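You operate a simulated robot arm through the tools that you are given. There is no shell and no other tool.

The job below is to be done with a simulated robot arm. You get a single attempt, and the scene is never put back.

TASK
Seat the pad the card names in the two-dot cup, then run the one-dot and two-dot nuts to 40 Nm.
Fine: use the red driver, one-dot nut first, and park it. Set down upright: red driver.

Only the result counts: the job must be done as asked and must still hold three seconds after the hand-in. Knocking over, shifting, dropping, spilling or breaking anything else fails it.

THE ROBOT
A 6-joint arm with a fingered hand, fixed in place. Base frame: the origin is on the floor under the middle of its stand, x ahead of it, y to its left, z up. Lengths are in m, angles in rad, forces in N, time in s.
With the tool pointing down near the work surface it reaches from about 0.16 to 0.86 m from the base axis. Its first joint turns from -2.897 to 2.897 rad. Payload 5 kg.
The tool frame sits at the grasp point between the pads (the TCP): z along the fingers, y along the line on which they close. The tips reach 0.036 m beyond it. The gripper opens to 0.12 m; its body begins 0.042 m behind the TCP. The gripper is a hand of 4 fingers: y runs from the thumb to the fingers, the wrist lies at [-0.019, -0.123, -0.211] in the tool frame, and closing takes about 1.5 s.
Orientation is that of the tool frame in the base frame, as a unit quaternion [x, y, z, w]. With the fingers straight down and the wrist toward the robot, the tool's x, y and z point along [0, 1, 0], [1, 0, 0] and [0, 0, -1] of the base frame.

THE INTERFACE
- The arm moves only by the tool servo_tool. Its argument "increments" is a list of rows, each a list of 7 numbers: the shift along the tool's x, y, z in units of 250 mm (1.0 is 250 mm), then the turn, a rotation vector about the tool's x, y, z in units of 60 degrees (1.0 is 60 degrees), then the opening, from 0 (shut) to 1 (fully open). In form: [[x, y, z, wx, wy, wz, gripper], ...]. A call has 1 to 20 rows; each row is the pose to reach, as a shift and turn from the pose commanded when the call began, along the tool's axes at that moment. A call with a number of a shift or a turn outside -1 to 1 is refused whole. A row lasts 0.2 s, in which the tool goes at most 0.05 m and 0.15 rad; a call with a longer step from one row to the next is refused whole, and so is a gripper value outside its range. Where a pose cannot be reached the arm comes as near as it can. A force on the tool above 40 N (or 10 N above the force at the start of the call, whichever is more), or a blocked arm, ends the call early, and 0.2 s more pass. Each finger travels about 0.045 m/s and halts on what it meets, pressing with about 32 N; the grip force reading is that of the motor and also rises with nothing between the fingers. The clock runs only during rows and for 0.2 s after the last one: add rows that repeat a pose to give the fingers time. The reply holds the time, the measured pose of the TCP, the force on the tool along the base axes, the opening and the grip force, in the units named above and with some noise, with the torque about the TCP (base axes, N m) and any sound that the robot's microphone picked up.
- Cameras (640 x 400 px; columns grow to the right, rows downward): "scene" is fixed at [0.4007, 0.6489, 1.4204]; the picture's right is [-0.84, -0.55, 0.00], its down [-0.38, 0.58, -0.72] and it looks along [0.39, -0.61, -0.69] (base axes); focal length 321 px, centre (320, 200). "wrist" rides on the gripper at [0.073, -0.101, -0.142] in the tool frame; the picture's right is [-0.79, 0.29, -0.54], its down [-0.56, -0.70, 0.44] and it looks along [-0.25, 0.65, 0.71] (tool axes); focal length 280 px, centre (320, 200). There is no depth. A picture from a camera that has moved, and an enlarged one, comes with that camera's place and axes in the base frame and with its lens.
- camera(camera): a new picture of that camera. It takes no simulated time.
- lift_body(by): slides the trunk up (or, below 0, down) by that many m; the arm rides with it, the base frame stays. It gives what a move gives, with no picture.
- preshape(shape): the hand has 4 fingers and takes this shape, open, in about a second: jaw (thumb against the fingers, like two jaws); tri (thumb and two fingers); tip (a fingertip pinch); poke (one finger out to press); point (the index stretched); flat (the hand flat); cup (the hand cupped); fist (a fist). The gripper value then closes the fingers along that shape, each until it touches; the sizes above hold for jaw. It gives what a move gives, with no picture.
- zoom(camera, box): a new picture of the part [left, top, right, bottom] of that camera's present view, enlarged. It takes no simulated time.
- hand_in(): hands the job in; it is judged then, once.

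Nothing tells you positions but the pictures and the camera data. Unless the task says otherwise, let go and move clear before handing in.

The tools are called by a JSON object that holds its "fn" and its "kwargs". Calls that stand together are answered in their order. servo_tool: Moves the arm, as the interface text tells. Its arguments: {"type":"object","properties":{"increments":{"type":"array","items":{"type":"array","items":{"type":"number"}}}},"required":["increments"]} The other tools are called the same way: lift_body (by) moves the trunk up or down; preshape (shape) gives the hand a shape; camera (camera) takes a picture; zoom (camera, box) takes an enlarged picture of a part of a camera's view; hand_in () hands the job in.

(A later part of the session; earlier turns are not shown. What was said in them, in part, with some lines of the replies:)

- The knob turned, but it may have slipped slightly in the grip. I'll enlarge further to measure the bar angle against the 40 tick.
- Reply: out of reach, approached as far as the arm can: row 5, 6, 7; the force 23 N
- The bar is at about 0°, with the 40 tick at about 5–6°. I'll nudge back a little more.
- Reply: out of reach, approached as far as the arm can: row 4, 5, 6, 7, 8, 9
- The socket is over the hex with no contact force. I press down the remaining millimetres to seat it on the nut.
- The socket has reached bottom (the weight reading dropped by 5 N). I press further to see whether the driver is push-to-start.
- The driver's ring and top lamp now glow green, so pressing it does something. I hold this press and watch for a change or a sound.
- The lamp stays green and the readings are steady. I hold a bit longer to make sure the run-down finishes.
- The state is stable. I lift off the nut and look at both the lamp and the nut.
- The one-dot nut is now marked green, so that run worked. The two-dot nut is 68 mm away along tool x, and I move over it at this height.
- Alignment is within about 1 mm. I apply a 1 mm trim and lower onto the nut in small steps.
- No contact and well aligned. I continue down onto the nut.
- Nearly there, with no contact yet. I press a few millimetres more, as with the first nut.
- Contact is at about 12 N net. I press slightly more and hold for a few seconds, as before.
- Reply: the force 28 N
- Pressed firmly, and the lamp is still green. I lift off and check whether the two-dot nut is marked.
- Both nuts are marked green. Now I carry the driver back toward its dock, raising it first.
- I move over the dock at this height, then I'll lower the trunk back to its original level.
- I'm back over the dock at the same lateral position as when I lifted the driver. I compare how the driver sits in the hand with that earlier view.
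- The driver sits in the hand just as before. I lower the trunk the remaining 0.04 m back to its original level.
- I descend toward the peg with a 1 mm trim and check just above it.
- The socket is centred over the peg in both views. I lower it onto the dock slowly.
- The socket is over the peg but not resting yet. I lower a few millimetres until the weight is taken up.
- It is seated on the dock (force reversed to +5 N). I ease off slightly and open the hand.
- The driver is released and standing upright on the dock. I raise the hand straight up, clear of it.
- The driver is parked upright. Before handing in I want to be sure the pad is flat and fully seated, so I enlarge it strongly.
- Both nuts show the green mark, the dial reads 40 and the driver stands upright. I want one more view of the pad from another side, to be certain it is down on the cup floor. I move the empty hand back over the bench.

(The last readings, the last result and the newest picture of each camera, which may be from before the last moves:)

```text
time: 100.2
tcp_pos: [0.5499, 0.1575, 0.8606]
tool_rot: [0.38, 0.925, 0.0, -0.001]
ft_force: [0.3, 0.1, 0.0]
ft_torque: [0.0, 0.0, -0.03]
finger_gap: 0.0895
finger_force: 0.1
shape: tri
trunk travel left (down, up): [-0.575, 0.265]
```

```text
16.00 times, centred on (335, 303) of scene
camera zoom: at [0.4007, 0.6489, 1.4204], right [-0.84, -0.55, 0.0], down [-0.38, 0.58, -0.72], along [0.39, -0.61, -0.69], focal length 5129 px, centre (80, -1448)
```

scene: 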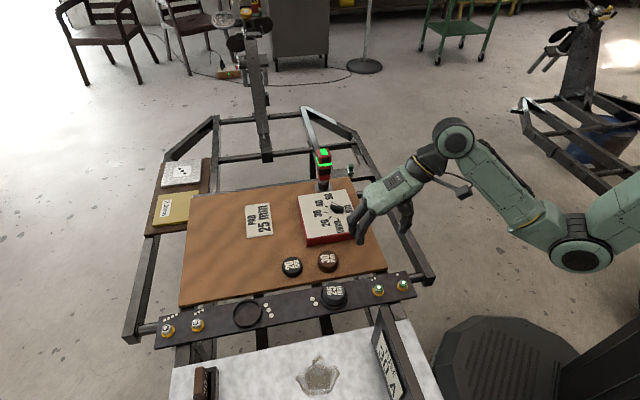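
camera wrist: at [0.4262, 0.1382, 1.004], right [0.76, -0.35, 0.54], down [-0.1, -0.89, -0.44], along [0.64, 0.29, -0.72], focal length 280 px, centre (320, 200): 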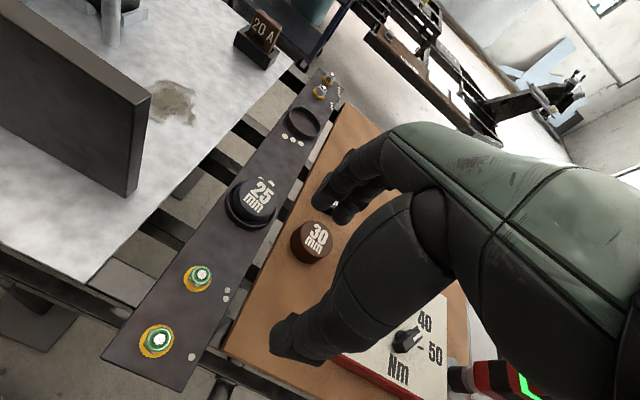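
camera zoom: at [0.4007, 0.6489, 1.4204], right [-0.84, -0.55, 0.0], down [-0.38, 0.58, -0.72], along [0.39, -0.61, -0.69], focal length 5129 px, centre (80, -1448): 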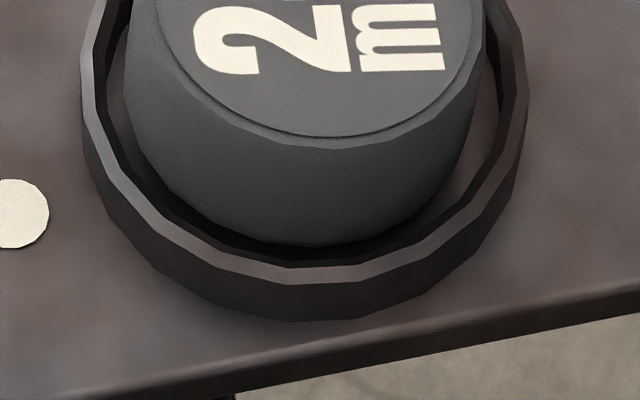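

Geometry from two views suggests the pad may still sit a few millimetres above the cup floor. To make sure it's seated, I'll close the fingertips, move over its centre and press down gently.

{"fn": "servo_tool", "kwargs": {"increments": [[0.02, 0.06, 0, 0, 0, 0, 0.4], [0.05, 0.13, 0, 0, 0, 0, 0.1], [0.08, 0.21, 0, 0, 0, 0, 0], [0.11, 0.29, 0, 0, 0, 0, 0], [0.14, 0.37, 0, 0, 0, 0, 0], [0.165, 0.43, 0.03, 0, 0, 0, 0], [0.181, 0.478, 0.08, 0, 0, 0, 0], [0.181, 0.478, 0.16, 0, 0, 0, 0], [0.181, 0.478, 0.246, 0, 0, 0, 0], [0.181, 0.478, 0.246, 0, 0, 0, 0]]}}

{"fn": "camera", "kwargs": {"camera": "wrist"}}

{"fn": "zoom", "kwargs": {"camera": "scene", "box": [300, 230, 390, 315]}}

```text
time: 102.4
tcp_pos: [0.6006, 0.2751, 0.8005]
tool_rot: [0.381, 0.924, -0.001, 0.0]
ft_force: [-0.3, -0.8, 0.0]
ft_torque: [0.03, -0.03, 0.01]
finger_gap: 0.0
finger_force: 32.1
shape: tri
trunk travel left (down, up): [-0.575, 0.265]
```

```text
taken
camera wrist: at [0.4784, 0.2547, 0.9431], right [0.76, -0.35, 0.54], down [-0.1, -0.89, -0.44], along [0.64, 0.29, -0.72], focal length 280 px, centre (320, 200)
```

wrist: 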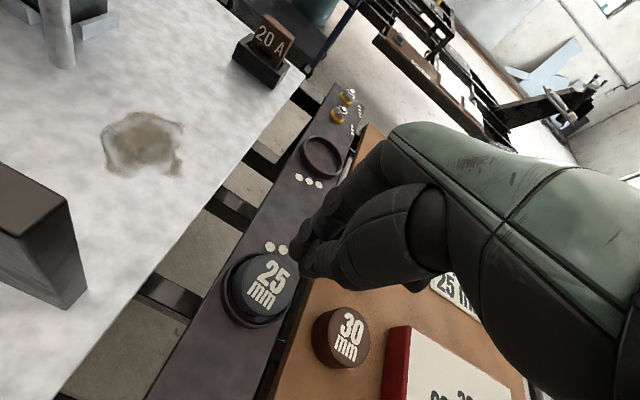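

```text
4.71 times, centred on (345, 272) of scene
camera zoom: at [0.4007, 0.6489, 1.4204], right [-0.84, -0.55, 0.0], down [-0.38, 0.58, -0.72], along [0.39, -0.61, -0.69], focal length 1509 px, centre (202, -141)
```

zoom: 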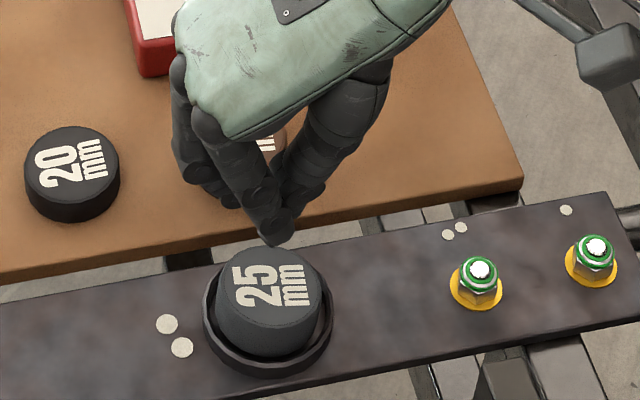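

{"fn": "zoom", "kwargs": {"camera": "wrist", "box": [210, 235, 310, 340]}}

```text
3.81 times, centred on (260, 288) of wrist
camera zoom: at [0.4784, 0.2547, 0.9431], right [0.76, -0.35, 0.54], down [-0.1, -0.89, -0.44], along [0.64, 0.29, -0.72], focal length 1068 px, centre (549, -133)
```

zoom: 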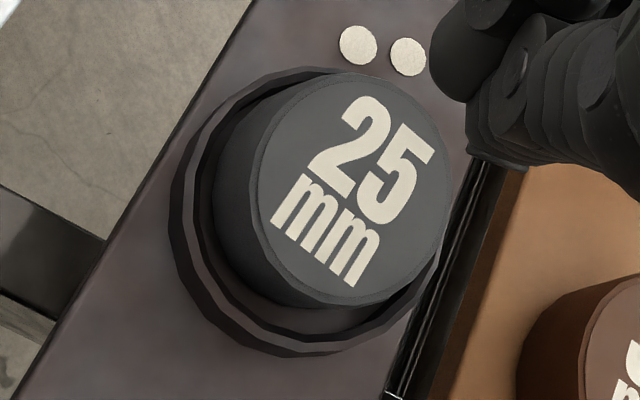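

The fingertips are over the pad's centre. I descend to just above it.

{"fn": "servo_tool", "kwargs": {"increments": [[-0.002, -0.005, 0.06, 0, 0, 0, 0], [-0.004, -0.005, 0.12, 0, 0, 0, 0], [-0.004, -0.005, 0.17, 0, 0, 0, 0], [-0.004, -0.005, 0.21, 0, 0, 0, 0], [-0.004, -0.005, 0.21, 0, 0, 0, 0]]}}

{"fn": "zoom", "kwargs": {"camera": "scene", "box": [310, 250, 370, 315]}}

{"fn": "zoom", "kwargs": {"camera": "wrist", "box": [210, 200, 350, 340]}}

```text
time: 103.6
tcp_pos: [0.6009, 0.2759, 0.748]
tool_rot: [0.381, 0.925, 0.0, -0.001]
ft_force: [-0.5, 0.3, 0.6]
ft_torque: [0.0, 0.01, -0.01]
finger_gap: 0.0002
finger_force: 32.1
shape: tri
trunk travel left (down, up): [-0.575, 0.265]
```

```text
6.15 times, centred on (340, 282) of scene
camera zoom: at [0.4007, 0.6489, 1.4204], right [-0.84, -0.55, 0.0], down [-0.38, 0.58, -0.72], along [0.39, -0.61, -0.69], focal length 1973 px, centre (197, -308)
```

zoom: 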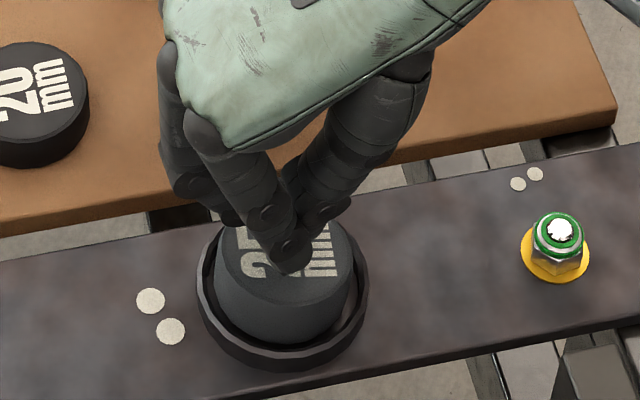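

```text
2.86 times, centred on (280, 270) of wrist
camera zoom: at [0.4776, 0.2556, 0.8905], right [0.76, -0.35, 0.54], down [-0.1, -0.89, -0.44], along [0.64, 0.29, -0.72], focal length 801 px, centre (434, 0)
```

zoom: 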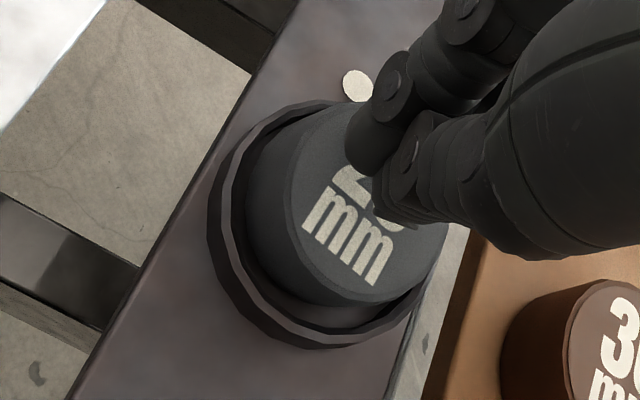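

Just above. I come down slowly to feel for contact.

{"fn": "servo_tool", "kwargs": {"increments": [[0, 0, 0.01, 0, 0, 0, 0], [0, 0, 0.02, 0, 0, 0, 0], [0, 0, 0.03, 0, 0, 0, 0], [0, 0, 0.04, 0, 0, 0, 0], [0, 0, 0.04, 0, 0, 0, 0]]}}

```text
time: 104.8
tcp_pos: [0.6007, 0.2755, 0.7358]
tool_rot: [0.382, 0.924, -0.001, 0.0]
ft_force: [-0.7, 0.7, 1.7]
ft_torque: [0.05, 0.07, -0.02]
finger_gap: 0.0002
finger_force: 32.4
shape: tri
trunk travel left (down, up): [-0.575, 0.265]
```

{"fn": "servo_tool", "kwargs": {"increments": [[0, 0, 0.004, 0, 0, 0, 0], [0, 0, 0.008, 0, 0, 0, 0], [0, 0, 0.012, 0, 0, 0, 0], [0, 0, 0.012, 0, 0, 0, 0]]}}

{"fn": "zoom", "kwargs": {"camera": "scene", "box": [310, 250, 370, 315]}}

```text
time: 105.8
tcp_pos: [0.6, 0.2755, 0.7355]
tool_rot: [0.381, 0.924, 0.001, 0.0]
ft_force: [-2.4, 2.3, 12.8]
ft_torque: [0.26, 0.1, 0.03]
finger_gap: 0.0001
finger_force: 32.2
shape: tri
trunk travel left (down, up): [-0.575, 0.265]
```

```text
6.15 times, centred on (340, 282) of scene
camera zoom: at [0.4007, 0.6489, 1.4204], right [-0.84, -0.55, 0.0], down [-0.38, 0.58, -0.72], along [0.39, -0.61, -0.69], focal length 1973 px, centre (197, -308)
```

zoom: 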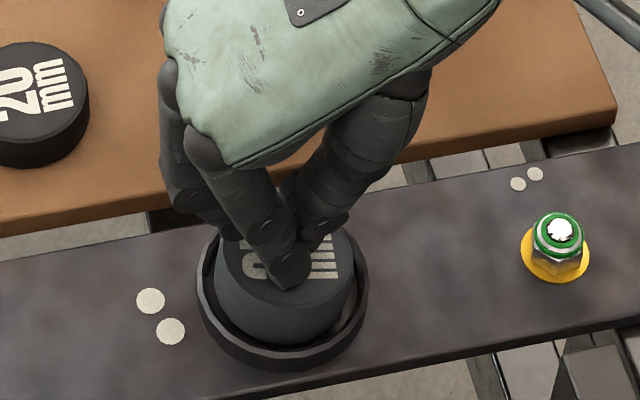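

Contact at 13 N. I press a little harder to see whether the pad moves down.

{"fn": "servo_tool", "kwargs": {"increments": [[0, 0, 0.004, 0, 0, 0, 0], [0, 0, 0.008, 0, 0, 0, 0], [0, 0, 0.008, 0, 0, 0, 0], [0, 0, 0.008, 0, 0, 0, 0]]}}

{"fn": "zoom", "kwargs": {"camera": "scene", "box": [310, 250, 370, 315]}}

{"fn": "zoom", "kwargs": {"camera": "wrist", "box": [210, 200, 350, 340]}}

```text
time: 106.8
tcp_pos: [0.5997, 0.2744, 0.7364]
tool_rot: [0.382, 0.924, 0.002, 0.002]
ft_force: [-2.5, 6.4, 29.4]
ft_torque: [0.57, 0.12, -0.01]
finger_gap: 0.0
finger_force: 31.8
shape: tri
trunk travel left (down, up): [-0.575, 0.265]
```

```text
6.15 times, centred on (340, 282) of scene
camera zoom: at [0.4007, 0.6489, 1.4204], right [-0.84, -0.55, 0.0], down [-0.38, 0.58, -0.72], along [0.39, -0.61, -0.69], focal length 1973 px, centre (197, -308)
```

zoom: 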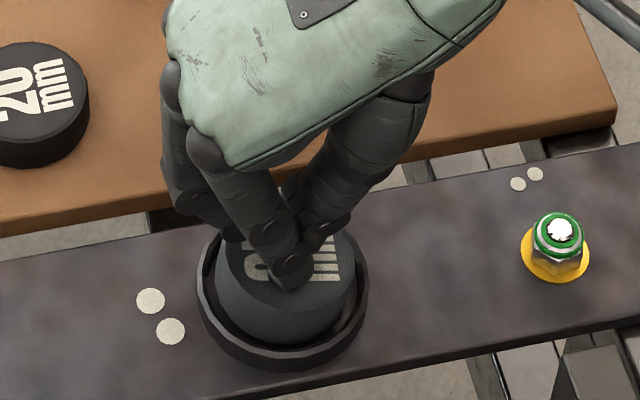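

```text
2.86 times, centred on (280, 270) of wrist
camera zoom: at [0.4764, 0.2548, 0.8777], right [0.76, -0.35, 0.54], down [-0.09, -0.89, -0.45], along [0.64, 0.29, -0.71], focal length 801 px, centre (434, 0)
```

zoom: 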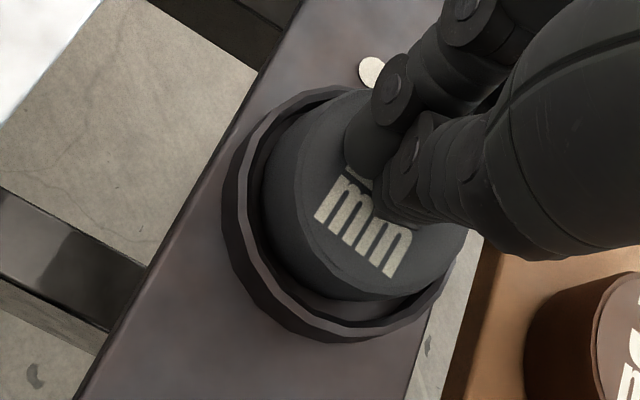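

The pad does not move under 29 N, so it's resting on something solid. I back off and look at the empty three-dot cup to learn how deep its floor is.

{"fn": "servo_tool", "kwargs": {"increments": [[0, 0, -0.02, 0, 0, 0, 0], [0, 0, -0.06, 0, 0, 0, 0], [0, 0, -0.14, 0, 0, 0, 0], [0, 0, -0.24, 0, 0, 0, 0], [0, 0, -0.34, 0, 0, 0, 0], [0, 0, -0.44, 0, 0, 0, 0], [0, 0, -0.44, 0, 0, 0, 0]]}}

{"fn": "zoom", "kwargs": {"camera": "scene", "box": [228, 296, 268, 330]}}

{"fn": "zoom", "kwargs": {"camera": "scene", "box": [315, 276, 355, 310]}}

{"fn": "camera", "kwargs": {"camera": "wrist"}}

```text
time: 108.4
tcp_pos: [0.6006, 0.2754, 0.8431]
tool_rot: [0.38, 0.925, 0.0, -0.001]
ft_force: [0.6, 0.3, -0.4]
ft_torque: [-0.03, 0.03, 0.0]
finger_gap: 0.0001
finger_force: 32.0
shape: tri
trunk travel left (down, up): [-0.575, 0.265]
```

```text
11.76 times, centred on (248, 313) of scene
camera zoom: at [0.4007, 0.6489, 1.4204], right [-0.84, -0.55, 0.0], down [-0.38, 0.58, -0.72], along [0.39, -0.61, -0.69], focal length 3772 px, centre (1167, -1129)
```

zoom: 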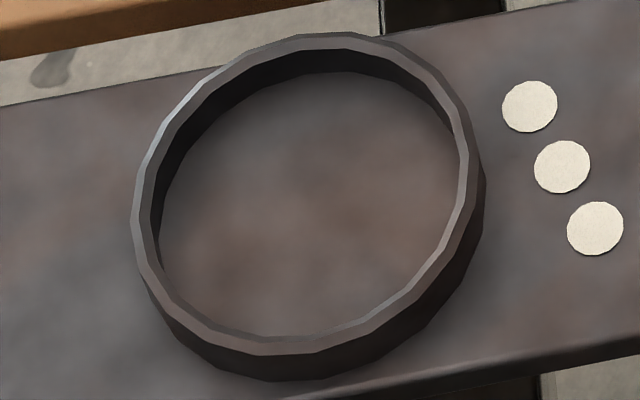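

```text
11.76 times, centred on (335, 293) of scene
camera zoom: at [0.4007, 0.6489, 1.4204], right [-0.84, -0.55, 0.0], down [-0.38, 0.58, -0.72], along [0.39, -0.61, -0.69], focal length 3772 px, centre (144, -894)
```

zoom: 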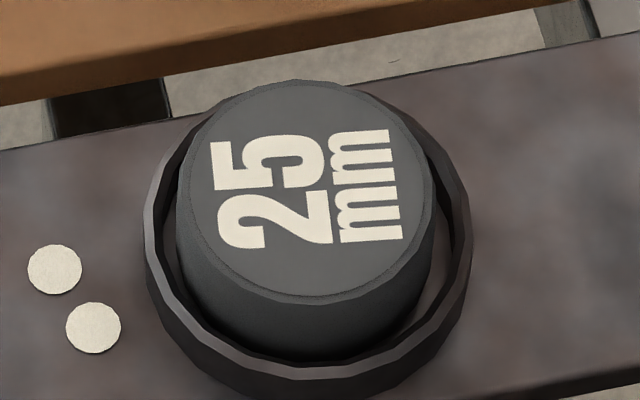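

```text
taken
camera wrist: at [0.4794, 0.2544, 0.9859], right [0.76, -0.35, 0.54], down [-0.1, -0.89, -0.44], along [0.64, 0.29, -0.72], focal length 280 px, centre (320, 200)
```

wrist: 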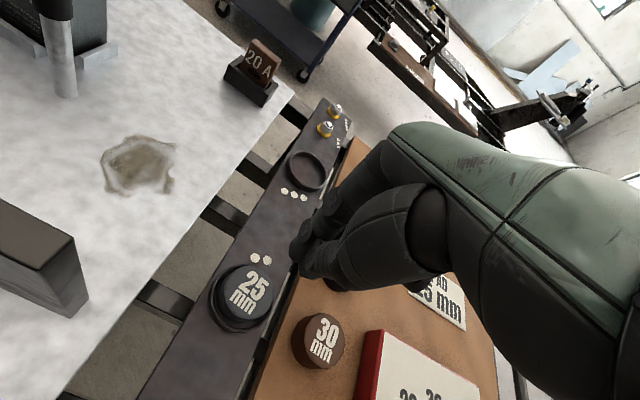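

{"fn": "zoom", "kwargs": {"camera": "wrist", "box": [200, 255, 280, 335]}}

{"fn": "zoom", "kwargs": {"camera": "scene", "box": [312, 272, 358, 318]}}

```text
5.00 times, centred on (240, 295) of wrist
camera zoom: at [0.4794, 0.2544, 0.9859], right [0.76, -0.35, 0.54], down [-0.1, -0.89, -0.44], along [0.64, 0.29, -0.72], focal length 1402 px, centre (720, -275)
```

zoom: 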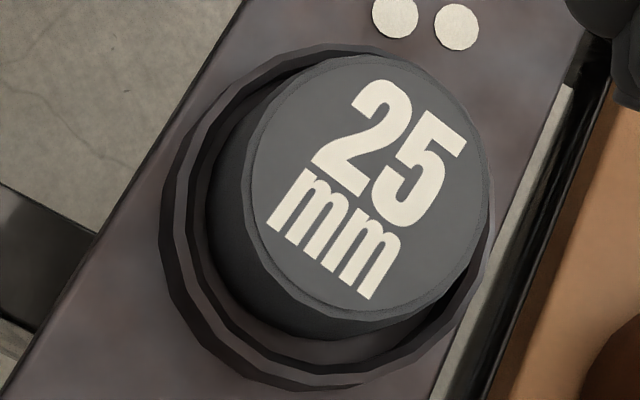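

```text
8.70 times, centred on (335, 295) of scene
camera zoom: at [0.4007, 0.6489, 1.4204], right [-0.84, -0.55, 0.0], down [-0.38, 0.58, -0.72], along [0.39, -0.61, -0.69], focal length 2788 px, centre (190, -626)
```

zoom: 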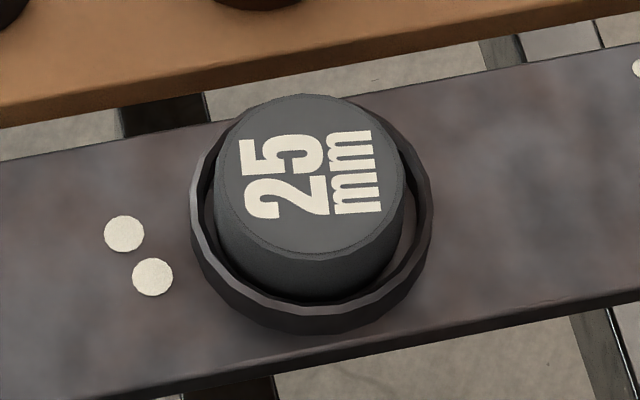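

{"fn": "zoom", "kwargs": {"camera": "wrist", "box": [205, 285, 275, 330]}}

{"fn": "zoom", "kwargs": {"camera": "wrist", "box": [200, 250, 245, 300]}}

```text
8.89 times, centred on (240, 308) of wrist
camera zoom: at [0.4794, 0.2544, 0.9859], right [0.76, -0.35, 0.54], down [-0.1, -0.89, -0.44], along [0.64, 0.29, -0.72], focal length 2492 px, centre (1031, -756)
```

zoom: 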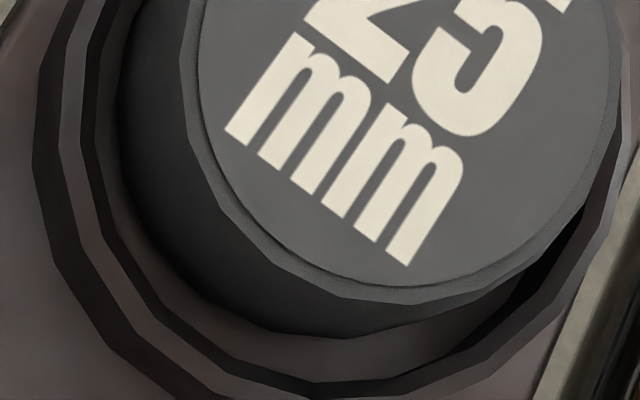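

```text
8.00 times, centred on (222, 275) of wrist
camera zoom: at [0.4794, 0.2544, 0.9859], right [0.76, -0.35, 0.54], down [-0.1, -0.89, -0.44], along [0.64, 0.29, -0.72], focal length 2243 px, centre (1100, -400)
```

zoom: 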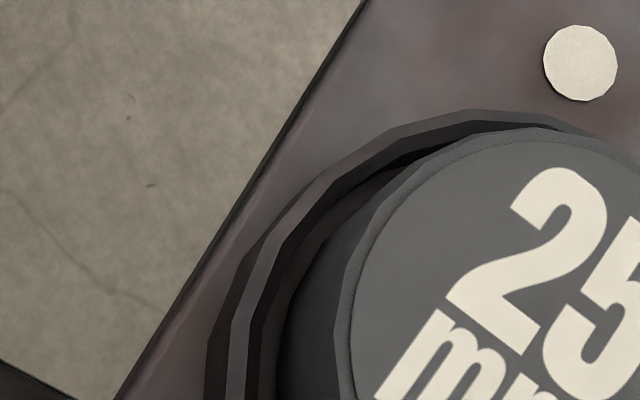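

{"fn": "zoom", "kwargs": {"camera": "scene", "box": [240, 296, 264, 311]}}

{"fn": "zoom", "kwargs": {"camera": "scene", "box": [240, 318, 264, 333]}}

{"fn": "zoom", "kwargs": {"camera": "wrist", "box": [275, 140, 335, 200]}}

```text
16.00 times, centred on (252, 304) of scene
camera zoom: at [0.4007, 0.6489, 1.4204], right [-0.84, -0.55, 0.0], down [-0.38, 0.58, -0.72], along [0.39, -0.61, -0.69], focal length 5129 px, centre (1408, -1456)
```

zoom: 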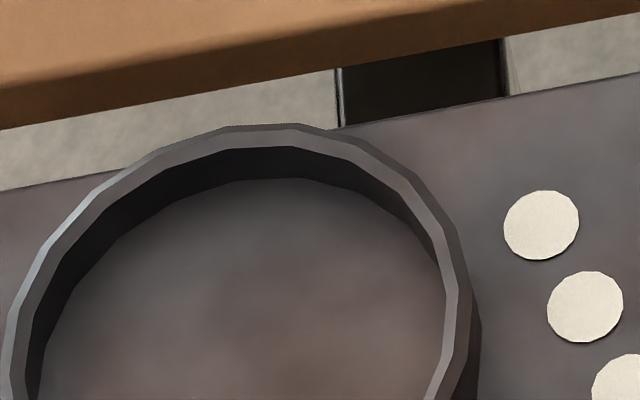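

```text
16.00 times, centred on (252, 326) of scene
camera zoom: at [0.4007, 0.6489, 1.4204], right [-0.84, -0.55, 0.0], down [-0.38, 0.58, -0.72], along [0.39, -0.61, -0.69], focal length 5129 px, centre (1408, -1808)
```

zoom: 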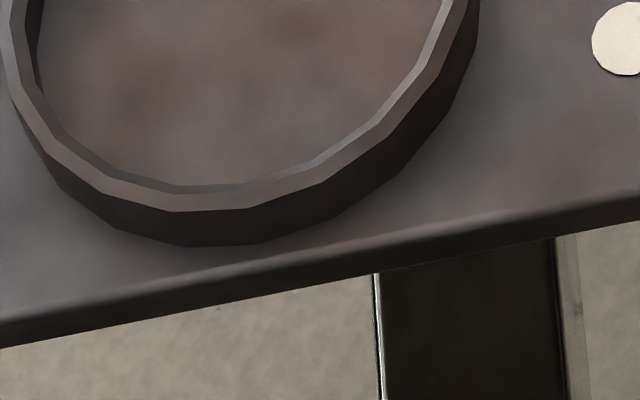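

```text
6.67 times, centred on (305, 170) of wrist
camera zoom: at [0.4794, 0.2544, 0.9859], right [0.76, -0.35, 0.54], down [-0.1, -0.89, -0.44], along [0.64, 0.29, -0.72], focal length 1869 px, centre (420, 400)
```

zoom: 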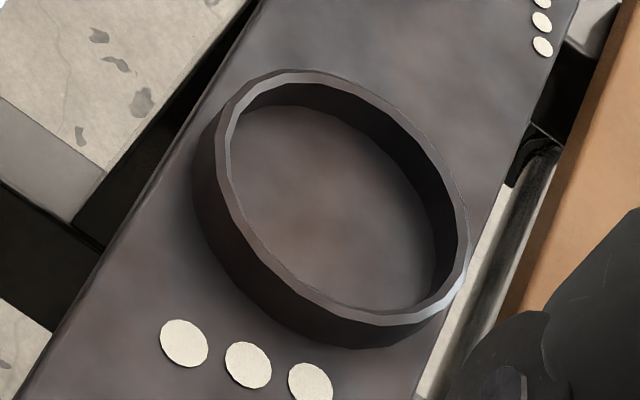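

To settle whether the pad is fully down, I want a flatter side view of it. I move the hand to open space beyond the board edge, keeping it high over everything.

{"fn": "servo_tool", "kwargs": {"increments": [[-0.06, -0.08, 0, 0, 0, 0, 0], [-0.12, -0.17, 0, 0, 0, 0, 0], [-0.19, -0.27, 0, 0, 0, 0, 0], [-0.26, -0.37, 0, 0, 0, 0, 0], [-0.33, -0.47, 0, 0, 0, 0, 0], [-0.4, -0.57, 0, 0, 0, 0, 0], [-0.47, -0.67, 0, 0, 0, 0, 0], [-0.54, -0.77, 0.03, 0, 0, 0, 0], [-0.61, -0.86, 0.09, 0, 0, 0, 0], [-0.67, -0.938, 0.15, 0, 0, 0, 0], [-0.67, -0.938, 0.17, 0, 0, 0, 0], [-0.67, -0.938, 0.17, 0, 0, 0, 0]]}}

{"fn": "camera", "kwargs": {"camera": "wrist"}}

{"fn": "camera", "kwargs": {"camera": "scene"}}

```text
time: 111.0
tcp_pos: [0.554, -0.0108, 0.7985]
tool_rot: [0.381, 0.925, -0.001, -0.002]
ft_force: [-0.6, -0.6, 0.9]
ft_torque: [-0.03, -0.02, -0.01]
finger_gap: 0.0
finger_force: 32.4
shape: tri
trunk travel left (down, up): [-0.575, 0.265]
```

```text
taken
camera wrist: at [0.4308, -0.0301, 0.9418], right [0.76, -0.35, 0.54], down [-0.1, -0.89, -0.44], along [0.64, 0.29, -0.72], focal length 280 px, centre (320, 200)
```

wrist: 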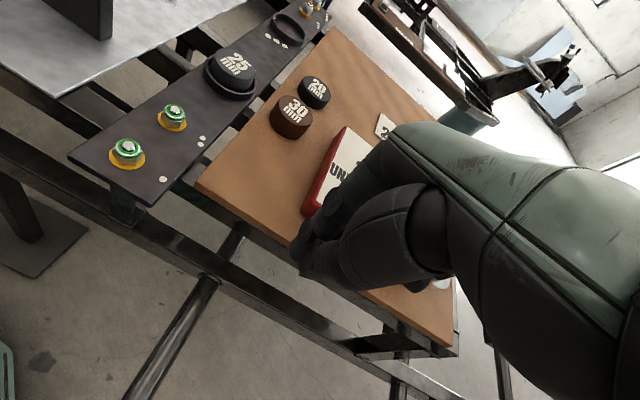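

```text
taken
```

scene: 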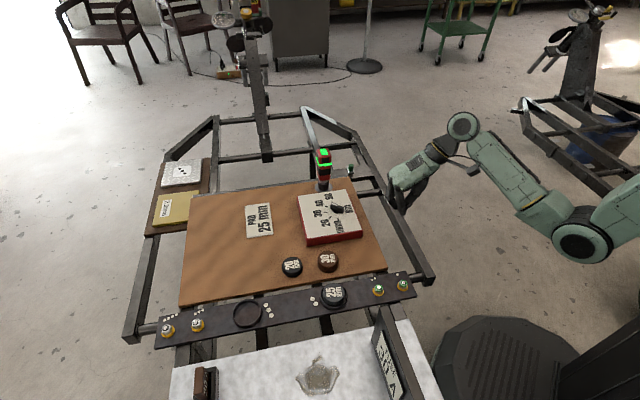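

{"fn": "zoom", "kwargs": {"camera": "wrist", "box": [195, 40, 265, 110]}}

{"fn": "zoom", "kwargs": {"camera": "wrist", "box": [255, 60, 345, 150]}}

{"fn": "zoom", "kwargs": {"camera": "wrist", "box": [90, 80, 220, 190]}}

```text
5.71 times, centred on (230, 75) of wrist
camera zoom: at [0.4308, -0.0301, 0.9418], right [0.76, -0.35, 0.54], down [-0.1, -0.89, -0.44], along [0.64, 0.29, -0.72], focal length 1602 px, centre (834, 914)
```

zoom: 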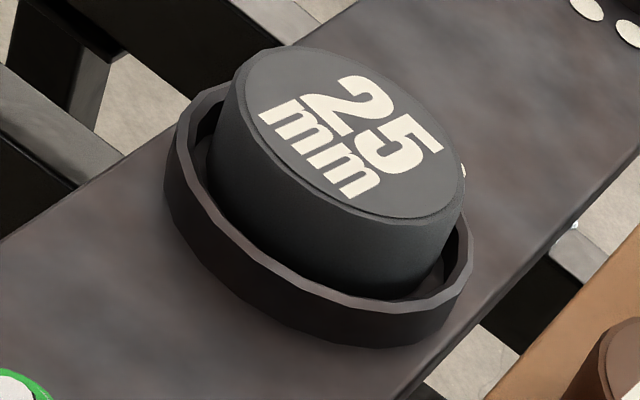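

```text
4.44 times, centred on (300, 105) of wrist
camera zoom: at [0.4308, -0.0301, 0.9418], right [0.76, -0.35, 0.54], down [-0.1, -0.89, -0.44], along [0.64, 0.29, -0.72], focal length 1246 px, centre (409, 622)
```

zoom: 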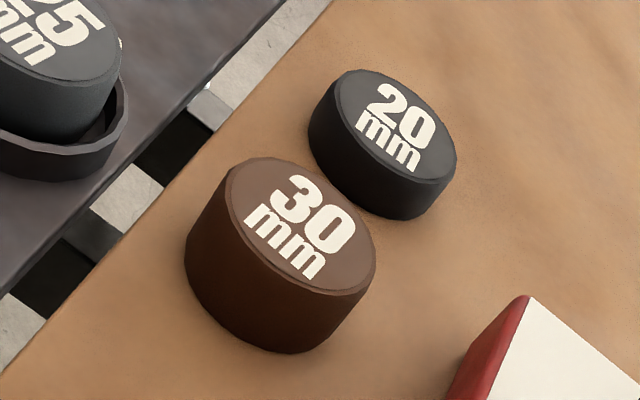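

```text
3.64 times, centred on (155, 135) of wrist
camera zoom: at [0.4308, -0.0301, 0.9418], right [0.76, -0.35, 0.54], down [-0.1, -0.89, -0.44], along [0.64, 0.29, -0.72], focal length 1020 px, centre (920, 436)
```

zoom: 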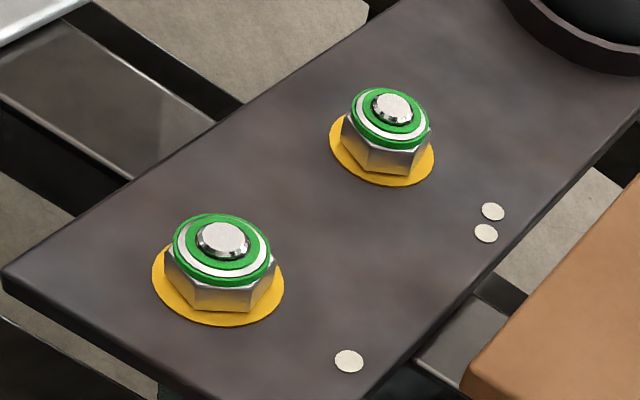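

This flatter view shows the pad level inside the ring with the ring all around it. To check physically whether it is down, I'll touch the bare rail between the two cups and compare that contact height with the pad-top contact (expected difference 25 mm).

{"fn": "servo_tool", "kwargs": {"increments": [[0, 0, -0.1, 0, 0, 0, 0], [0.03, 0.06, -0.2, 0, 0, 0, 0], [0.08, 0.16, -0.2, 0, 0, 0, 0], [0.13, 0.27, -0.2, 0, 0, 0, 0], [0.18, 0.37, -0.2, 0, 0, 0, 0], [0.23, 0.47, -0.2, 0, 0, 0, 0], [0.28, 0.57, -0.2, 0, 0, 0, 0], [0.335, 0.68, -0.2, 0, 0, 0, 0], [0.335, 0.68, -0.2, 0, 0, 0, 0]]}}

{"fn": "servo_tool", "kwargs": {"increments": [[0.05, 0.1, 0, 0, 0, 0, 0], [0.1, 0.21, 0, 0, 0, 0, 0], [0.15, 0.32, 0, 0, 0, 0, 0], [0.2, 0.42, 0, 0, 0, 0, 0], [0.25, 0.52, 0, 0, 0, 0, 0], [0.3, 0.62, 0, 0, 0, 0, 0], [0.334, 0.684, 0, 0, 0, 0, 0], [0.334, 0.684, 0, 0, 0, 0, 0]]}}

{"fn": "camera", "kwargs": {"camera": "wrist"}}

{"fn": "zoom", "kwargs": {"camera": "scene", "box": [230, 220, 370, 330]}}

```text
time: 113.0
tcp_pos: [0.6177, 0.1705, 0.8506]
tool_rot: [0.381, 0.924, -0.001, -0.001]
ft_force: [0.0, 0.3, 0.7]
ft_torque: [0.05, 0.01, -0.01]
finger_gap: 0.0
finger_force: 32.2
shape: tri
trunk travel left (down, up): [-0.575, 0.265]
```

```text
time: 114.8
tcp_pos: [0.6764, 0.3479, 0.8493]
tool_rot: [0.381, 0.925, -0.002, -0.001]
ft_force: [-0.1, -0.1, -0.1]
ft_torque: [0.02, -0.02, 0.0]
finger_gap: 0.0
finger_force: 32.7
shape: tri
trunk travel left (down, up): [-0.575, 0.265]
```

```text
taken
camera wrist: at [0.5526, 0.329, 0.9931], right [0.76, -0.35, 0.54], down [-0.1, -0.89, -0.44], along [0.64, 0.29, -0.72], focal length 280 px, centre (320, 200)
```

wrist: 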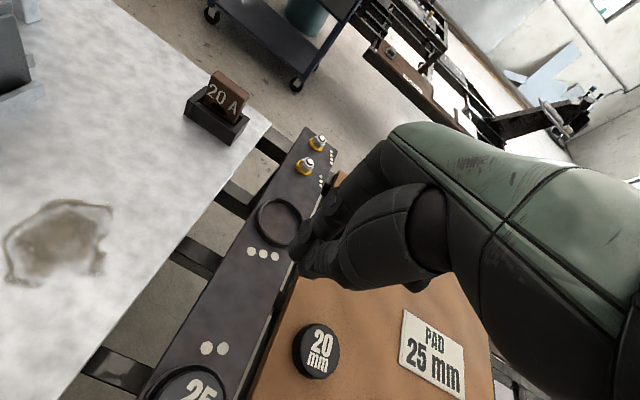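

```text
3.64 times, centred on (300, 275) of scene
camera zoom: at [0.4007, 0.6489, 1.4204], right [-0.84, -0.55, 0.0], down [-0.38, 0.58, -0.72], along [0.39, -0.61, -0.69], focal length 1166 px, centre (393, -73)
```

zoom: 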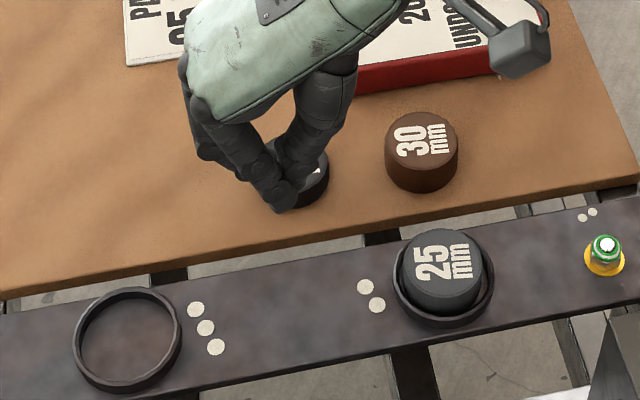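

The tips are above bare rail between the cups. I descend to just above it, then feel for contact in small steps.

{"fn": "servo_tool", "kwargs": {"increments": [[0, 0, 0.1, 0, 0, 0, 0], [0, 0, 0.2, 0, 0, 0, 0], [0, 0, 0.3, 0, 0, 0, 0], [0, 0, 0.4, 0, 0, 0, 0], [0, 0, 0.48, 0, 0, 0, 0], [0, 0, 0.52, 0, 0, 0, 0], [0, 0, 0.52, 0, 0, 0, 0]]}}

{"fn": "zoom", "kwargs": {"camera": "wrist", "box": [200, 180, 360, 340]}}

{"fn": "zoom", "kwargs": {"camera": "scene", "box": [250, 250, 350, 320]}}

```text
time: 116.4
tcp_pos: [0.6769, 0.3494, 0.72]
tool_rot: [0.38, 0.925, 0.0, 0.0]
ft_force: [0.7, -0.5, -0.6]
ft_torque: [0.0, -0.02, 0.0]
finger_gap: 0.0
finger_force: 31.9
shape: tri
trunk travel left (down, up): [-0.575, 0.265]
```

```text
2.50 times, centred on (280, 260) of wrist
camera zoom: at [0.5535, 0.3295, 0.8627], right [0.76, -0.35, 0.54], down [-0.1, -0.89, -0.44], along [0.64, 0.29, -0.72], focal length 701 px, centre (420, 50)
```

zoom: 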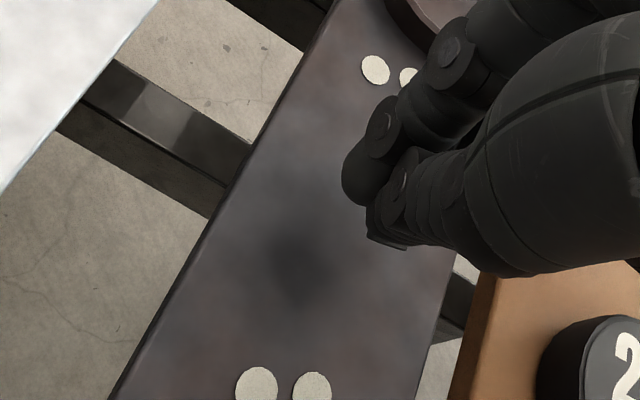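

```text
5.71 times, centred on (300, 285) of scene
camera zoom: at [0.4007, 0.6489, 1.4204], right [-0.84, -0.55, 0.0], down [-0.38, 0.58, -0.72], along [0.39, -0.61, -0.69], focal length 1832 px, centre (434, -286)
```

zoom: 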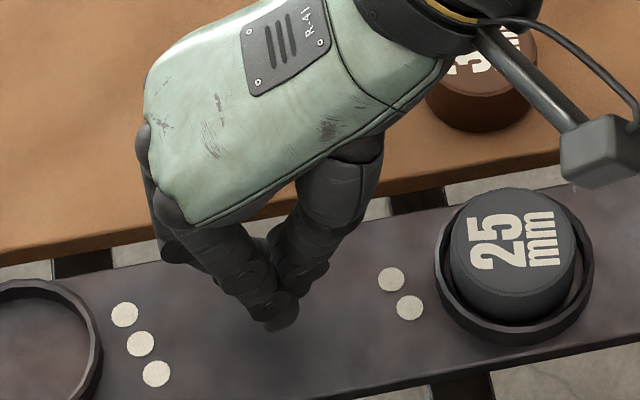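

{"fn": "servo_tool", "kwargs": {"increments": [[0, 0, 0.012, 0, 0, 0, 0], [0, 0, 0.024, 0, 0, 0, 0], [0, 0, 0.032, 0, 0, 0, 0], [0, 0, 0.032, 0, 0, 0, 0]]}}

{"fn": "servo_tool", "kwargs": {"increments": [[0, 0, 0.004, 0, 0, 0, 0], [0, 0, 0.008, 0, 0, 0, 0], [0, 0, 0.008, 0, 0, 0, 0], [0, 0, 0.008, 0, 0, 0, 0]]}}

```text
time: 117.4
tcp_pos: [0.6765, 0.3492, 0.712]
tool_rot: [0.381, 0.925, -0.001, 0.0]
ft_force: [-0.6, 0.2, 0.3]
ft_torque: [0.0, -0.03, 0.0]
finger_gap: 0.0
finger_force: 32.5
shape: tri
trunk travel left (down, up): [-0.575, 0.265]
```

```text
time: 118.4
tcp_pos: [0.6755, 0.3487, 0.7096]
tool_rot: [0.382, 0.924, -0.001, 0.0]
ft_force: [-0.1, -0.4, -0.1]
ft_torque: [0.01, -0.01, 0.04]
finger_gap: 0.0
finger_force: 31.8
shape: tri
trunk travel left (down, up): [-0.575, 0.265]
```

{"fn": "servo_tool", "kwargs": {"increments": [[0, 0, 0.004, 0, 0, 0, 0], [0, 0, 0.008, 0, 0, 0, 0], [0, 0, 0.008, 0, 0, 0, 0], [0, 0, 0.008, 0, 0, 0, 0]]}}

{"fn": "servo_tool", "kwargs": {"increments": [[0, 0, 0.004, 0, 0, 0, 0], [0, 0, 0.008, 0, 0, 0, 0], [0, 0, 0.008, 0, 0, 0, 0], [0, 0, 0.008, 0, 0, 0, 0]]}}

```text
time: 119.4
tcp_pos: [0.676, 0.3502, 0.7069]
tool_rot: [0.38, 0.925, -0.001, -0.001]
ft_force: [0.6, 0.3, -0.2]
ft_torque: [0.01, 0.01, 0.0]
finger_gap: 0.0
finger_force: 32.4
shape: tri
trunk travel left (down, up): [-0.575, 0.265]
```

```text
time: 120.4
tcp_pos: [0.6762, 0.3509, 0.7046]
tool_rot: [0.381, 0.924, -0.001, 0.0]
ft_force: [-0.6, 0.2, -0.1]
ft_torque: [-0.02, 0.02, 0.01]
finger_gap: 0.0
finger_force: 32.2
shape: tri
trunk travel left (down, up): [-0.575, 0.265]
```

{"fn": "servo_tool", "kwargs": {"increments": [[0, 0, 0.004, 0, 0, 0, 0], [0, 0, 0.008, 0, 0, 0, 0], [0, 0, 0.008, 0, 0, 0, 0], [0, 0, 0.008, 0, 0, 0, 0]]}}

{"fn": "servo_tool", "kwargs": {"increments": [[0, 0, 0.004, 0, 0, 0, 0], [0, 0, 0.008, 0, 0, 0, 0], [0, 0, 0.008, 0, 0, 0, 0], [0, 0, 0.008, 0, 0, 0, 0]]}}

{"fn": "zoom", "kwargs": {"camera": "scene", "box": [250, 250, 350, 320]}}

```text
time: 121.4
tcp_pos: [0.6766, 0.3499, 0.7027]
tool_rot: [0.381, 0.924, 0.0, -0.001]
ft_force: [0.3, -0.3, -0.3]
ft_torque: [-0.01, 0.03, -0.04]
finger_gap: 0.0004
finger_force: 31.7
shape: tri
trunk travel left (down, up): [-0.575, 0.265]
```

```text
time: 122.4
tcp_pos: [0.6769, 0.3494, 0.7025]
tool_rot: [0.38, 0.925, 0.001, 0.001]
ft_force: [1.1, 2.5, 7.5]
ft_torque: [-0.01, -0.11, 0.06]
finger_gap: 0.0003
finger_force: 32.1
shape: tri
trunk travel left (down, up): [-0.575, 0.265]
```

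```text
5.71 times, centred on (300, 285) of scene
camera zoom: at [0.4007, 0.6489, 1.4204], right [-0.84, -0.55, 0.0], down [-0.38, 0.58, -0.72], along [0.39, -0.61, -0.69], focal length 1832 px, centre (434, -286)
```

zoom: 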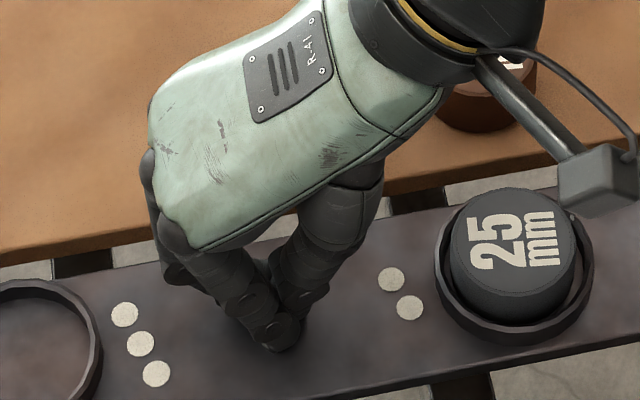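

The rail contact is 33 mm below the pad-top contact, so the pad's underside is about 8 mm above the rail. I'll go back and press at the pad's true centre, more firmly, to see if it drops.

{"fn": "servo_tool", "kwargs": {"increments": [[0, 0, -0.04, 0, 0, 0, 0], [0, 0, -0.14, 0, 0, 0, 0], [0, 0, -0.28, 0, 0, 0, 0], [0, 0, -0.42, 0, 0, 0, 0], [-0.01, -0.05, -0.44, 0, 0, 0, 0], [-0.01, -0.14, -0.44, 0, 0, 0, 0], [-0.01, -0.24, -0.44, 0, 0, 0, 0], [-0.01, -0.34, -0.44, 0, 0, 0, 0], [-0.01, -0.417, -0.44, 0, 0, 0, 0], [-0.01, -0.417, -0.44, 0, 0, 0, 0]]}}

{"fn": "camera", "kwargs": {"camera": "wrist"}}

```text
time: 124.6
tcp_pos: [0.6052, 0.2732, 0.8124]
tool_rot: [0.381, 0.924, -0.001, 0.001]
ft_force: [-0.1, 0.3, 0.3]
ft_torque: [-0.02, -0.01, 0.01]
finger_gap: 0.0001
finger_force: 32.5
shape: tri
trunk travel left (down, up): [-0.575, 0.265]
```

```text
taken
camera wrist: at [0.4835, 0.2546, 0.9561], right [0.76, -0.35, 0.54], down [-0.1, -0.89, -0.44], along [0.64, 0.29, -0.72], focal length 280 px, centre (320, 200)
```

wrist: 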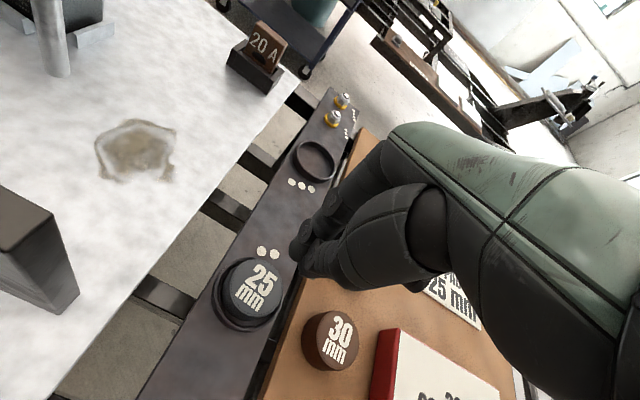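

{"fn": "servo_tool", "kwargs": {"increments": [[-0.0085, -0.0085, 0.07, 0, 0, 0, 0], [-0.0085, -0.0085, 0.15, 0, 0, 0, 0], [-0.0085, -0.0085, 0.22, 0, 0, 0, 0], [-0.0085, -0.0085, 0.275, 0, 0, 0, 0], [-0.0085, -0.0085, 0.285, 0, 0, 0, 0], [-0.0085, -0.0085, 0.285, 0, 0, 0, 0]]}}

{"fn": "servo_tool", "kwargs": {"increments": [[0, 0, 0.006, 0, 0, 0, 0], [0, 0, 0.012, 0, 0, 0, 0], [0, 0, 0.018, 0, 0, 0, 0], [0, 0, 0.024, 0, 0, 0, 0], [0, 0, 0.024, 0, 0, 0, 0]]}}

{"fn": "zoom", "kwargs": {"camera": "scene", "box": [310, 250, 370, 315]}}

```text
time: 126.0
tcp_pos: [0.6059, 0.2692, 0.7391]
tool_rot: [0.382, 0.924, 0.0, -0.001]
ft_force: [0.1, -0.1, -0.2]
ft_torque: [0.02, 0.02, 0.05]
finger_gap: 0.0
finger_force: 32.5
shape: tri
trunk travel left (down, up): [-0.575, 0.265]
```

```text
time: 127.2
tcp_pos: [0.6041, 0.2713, 0.734]
tool_rot: [0.381, 0.924, 0.0, -0.002]
ft_force: [-0.7, -0.4, 0.3]
ft_torque: [0.06, -0.02, 0.01]
finger_gap: 0.0001
finger_force: 31.6
shape: tri
trunk travel left (down, up): [-0.575, 0.265]
```

```text
6.15 times, centred on (340, 282) of scene
camera zoom: at [0.4007, 0.6489, 1.4204], right [-0.84, -0.55, 0.0], down [-0.38, 0.58, -0.72], along [0.39, -0.61, -0.69], focal length 1973 px, centre (197, -308)
```

zoom: 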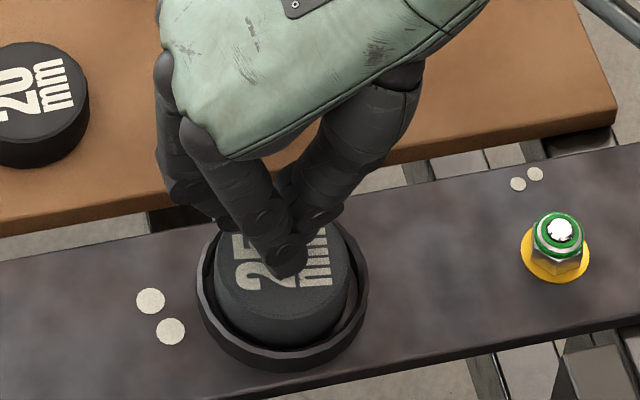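

No contact yet at z=0.734, lower than the earlier pad contact. I continue down in small steps.

{"fn": "servo_tool", "kwargs": {"increments": [[0, 0, 0.004, 0, 0, 0, 0], [0, 0, 0.008, 0, 0, 0, 0], [0, 0, 0.008, 0, 0, 0, 0], [0, 0, 0.008, 0, 0, 0, 0]]}}

{"fn": "servo_tool", "kwargs": {"increments": [[0, 0, 0.004, 0, 0, 0, 0], [0, 0, 0.008, 0, 0, 0, 0], [0, 0, 0.008, 0, 0, 0, 0], [0, 0, 0.008, 0, 0, 0, 0]]}}

```text
time: 128.2
tcp_pos: [0.6058, 0.2713, 0.7318]
tool_rot: [0.381, 0.924, -0.001, -0.001]
ft_force: [-0.1, -0.1, 0.4]
ft_torque: [-0.04, 0.0, -0.03]
finger_gap: 0.0
finger_force: 32.1
shape: tri
trunk travel left (down, up): [-0.575, 0.265]
```

```text
time: 129.2
tcp_pos: [0.6058, 0.2703, 0.7315]
tool_rot: [0.381, 0.925, 0.0, 0.001]
ft_force: [1.5, 0.5, 11.4]
ft_torque: [-0.03, -0.06, 0.0]
finger_gap: 0.0
finger_force: 31.9
shape: tri
trunk travel left (down, up): [-0.575, 0.265]
```

Contact is now at z≈0.7317, about 29 mm above the rail contact. I press harder here.

{"fn": "servo_tool", "kwargs": {"increments": [[0, 0, 0.004, 0, 0, 0, 0], [0, 0, 0.008, 0, 0, 0, 0], [0, 0, 0.011, 0, 0, 0, 0], [0, 0, 0.011, 0, 0, 0, 0], [0, 0, 0.011, 0, 0, 0, 0]]}}

{"fn": "zoom", "kwargs": {"camera": "scene", "box": [310, 250, 370, 315]}}

{"fn": "zoom", "kwargs": {"camera": "wrist", "box": [210, 200, 350, 340]}}

```text
time: 130.4
tcp_pos: [0.6038, 0.2693, 0.7324]
tool_rot: [0.381, 0.924, 0.002, 0.002]
ft_force: [4.3, -0.2, 31.8]
ft_torque: [-0.15, -0.06, 0.08]
finger_gap: 0.0
finger_force: 31.9
shape: tri
trunk travel left (down, up): [-0.575, 0.265]
```

```text
6.15 times, centred on (340, 282) of scene
camera zoom: at [0.4007, 0.6489, 1.4204], right [-0.84, -0.55, 0.0], down [-0.38, 0.58, -0.72], along [0.39, -0.61, -0.69], focal length 1973 px, centre (197, -308)
```

zoom: 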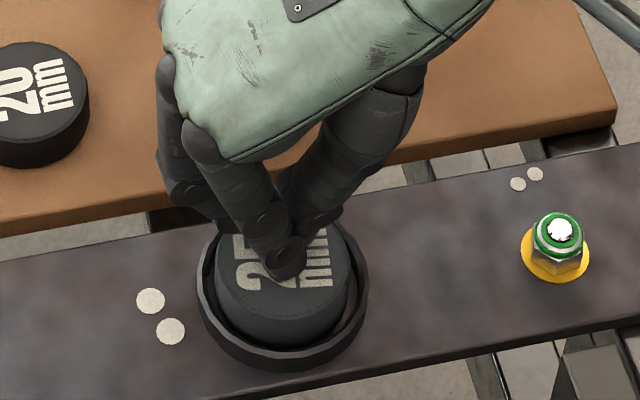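

```text
2.86 times, centred on (280, 270) of wrist
camera zoom: at [0.4813, 0.2505, 0.873], right [0.76, -0.35, 0.55], down [-0.09, -0.89, -0.45], along [0.64, 0.29, -0.71], focal length 801 px, centre (434, 0)
```

zoom: 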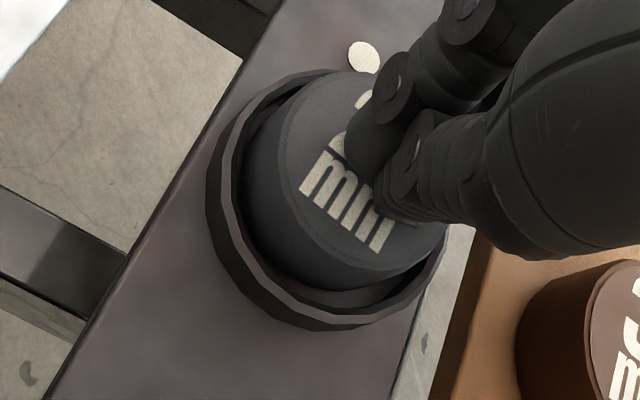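

I lift off and compare the pad's position again.

{"fn": "servo_tool", "kwargs": {"increments": [[0, 0, -0.02, 0, 0, 0, 0], [0, 0, -0.08, 0, 0, 0, 0], [0, 0, -0.18, 0, 0, 0, 0], [0, 0, -0.3, 0, 0, 0, 0], [0, 0, -0.42, 0, 0, 0, 0], [0, 0, -0.5, 0, 0, 0, 0], [0, 0, -0.5, 0, 0, 0, 0]]}}

{"fn": "zoom", "kwargs": {"camera": "scene", "box": [312, 272, 358, 318]}}

{"fn": "zoom", "kwargs": {"camera": "wrist", "box": [190, 245, 290, 345]}}

```text
time: 132.0
tcp_pos: [0.6053, 0.2715, 0.8521]
tool_rot: [0.381, 0.925, -0.001, -0.002]
ft_force: [0.4, -1.0, 0.8]
ft_torque: [0.03, 0.01, -0.01]
finger_gap: 0.0
finger_force: 32.1
shape: tri
trunk travel left (down, up): [-0.575, 0.265]
```

```text
8.70 times, centred on (335, 295) of scene
camera zoom: at [0.4007, 0.6489, 1.4204], right [-0.84, -0.55, 0.0], down [-0.38, 0.58, -0.72], along [0.39, -0.61, -0.69], focal length 2788 px, centre (190, -626)
```

zoom: 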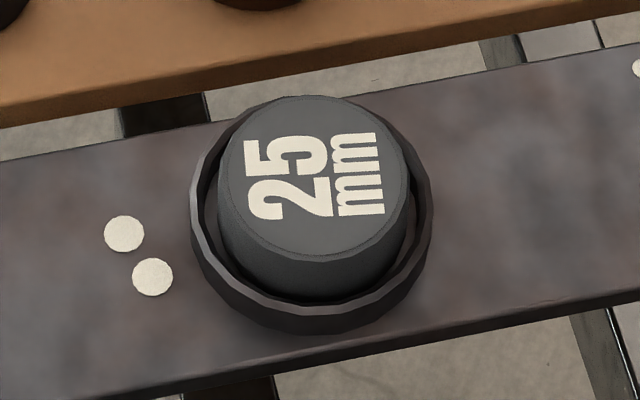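

```text
4.00 times, centred on (240, 295) of wrist
camera zoom: at [0.4826, 0.2522, 0.9954], right [0.76, -0.35, 0.54], down [-0.1, -0.89, -0.44], along [0.64, 0.29, -0.72], focal length 1122 px, centre (640, -180)
```

zoom: 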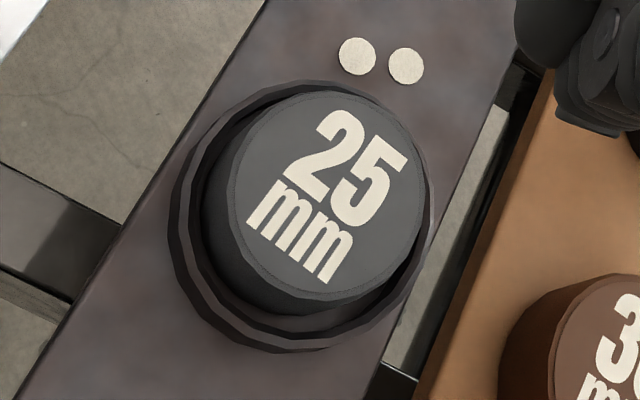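

The pad is level, nearly centred in the ring, and held rigid under 32 N at two different spots, so it is seated as far as it will go. I move the hand clear and take a final look at everything.

{"fn": "servo_tool", "kwargs": {"increments": [[-0.05, -0.05, -0.1, 0, 0, 0, 0.2], [-0.15, -0.12, -0.15, 0, 0, 0, 0.4], [-0.28, -0.2, -0.15, 0, 0, 0, 0.5], [-0.4, -0.28, -0.15, 0, 0, 0, 0.5], [-0.52, -0.36, -0.15, 0, 0, 0, 0.5], [-0.64, -0.44, -0.15, 0, 0, 0, 0.5], [-0.64, -0.44, -0.15, 0, 0, 0, 0.5]]}}

{"fn": "camera", "kwargs": {"camera": "scene"}}

{"fn": "zoom", "kwargs": {"camera": "scene", "box": [290, 135, 380, 250]}}

{"fn": "zoom", "kwargs": {"camera": "scene", "box": [220, 240, 420, 340]}}

```text
time: 133.6
tcp_pos: [0.6393, 0.0787, 0.8922]
tool_rot: [0.381, 0.925, 0.0, -0.001]
ft_force: [-0.4, 0.9, 0.4]
ft_torque: [-0.03, 0.0, 0.01]
finger_gap: 0.0595
finger_force: 0.0
shape: tri
trunk travel left (down, up): [-0.575, 0.265]
```

```text
taken
```

scene: 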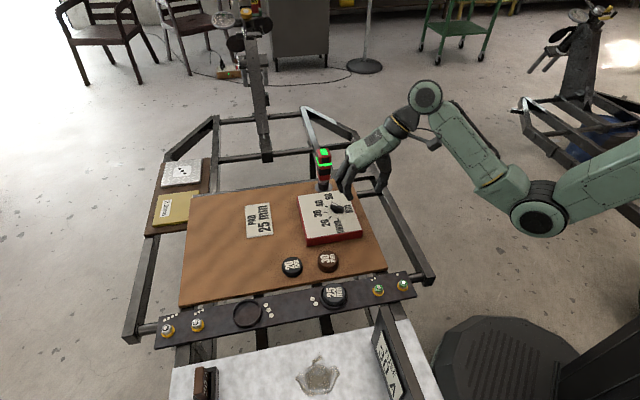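

```text
3.48 times, centred on (335, 192) of scene
camera zoom: at [0.4007, 0.6489, 1.4204], right [-0.84, -0.55, 0.0], down [-0.38, 0.58, -0.72], along [0.39, -0.61, -0.69], focal length 1115 px, centre (268, 226)
```

zoom: 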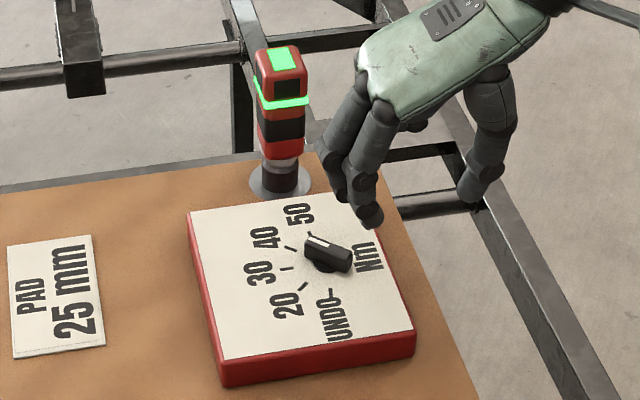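

```text
3.20 times, centred on (320, 290) of scene
camera zoom: at [0.4007, 0.6489, 1.4204], right [-0.84, -0.55, 0.0], down [-0.38, 0.58, -0.72], along [0.39, -0.61, -0.69], focal length 1026 px, centre (320, -88)
```

zoom: 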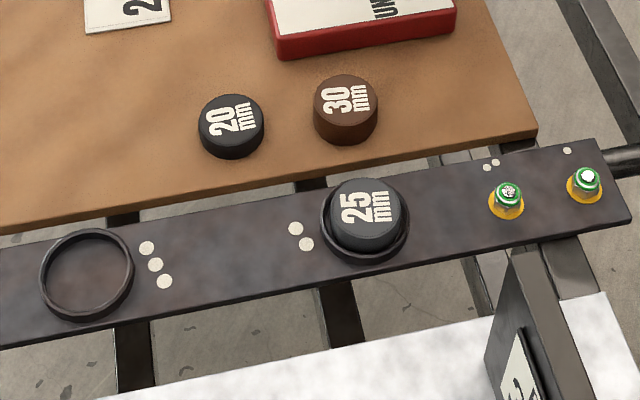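

The 25 mm pad is inside the two-dot cup and the dial reads 40. The one-dot and two-dot nuts are both marked green, and the red driver is parked upright on its dock. The 20 mm and 30 mm pads look undisturbed and the hand is clear, so I hand the job in.

{"fn": "hand_in", "kwargs": {}}

```text
The job is handed in.
```

I've handed the job in; I was given no verdict. One point is uncertain: the pad may sit a few millimetres above the cup floor.

| Item | State at hand-in |
|---|---|
| Dial | Turned from 30 to 40 Nm before either nut was run, within about 1–2° of the mark |
| Pad | The 25 mm pad named on the card is in the two-dot cup, level and 1–2 mm off centre |
| Nuts | One-dot run first, then two-dot, both with the red driver; each nut turned green |
| Red driver | Standing upright on its dock peg, released, with the hand clear |

**Pad height:** camera and touch measurements put the pad's underside about 3–5 mm above the rail. The empty three-dot cup looks open down to the rail, so I can't say what it is resting on. It did not move when I pressed it with about 30 N in two places, so I took it as fully seated.

No sound was reported during either nut run, so the green marks are the only sign that the torque was reached. In the final pictures nothing else on the bench looks shifted.
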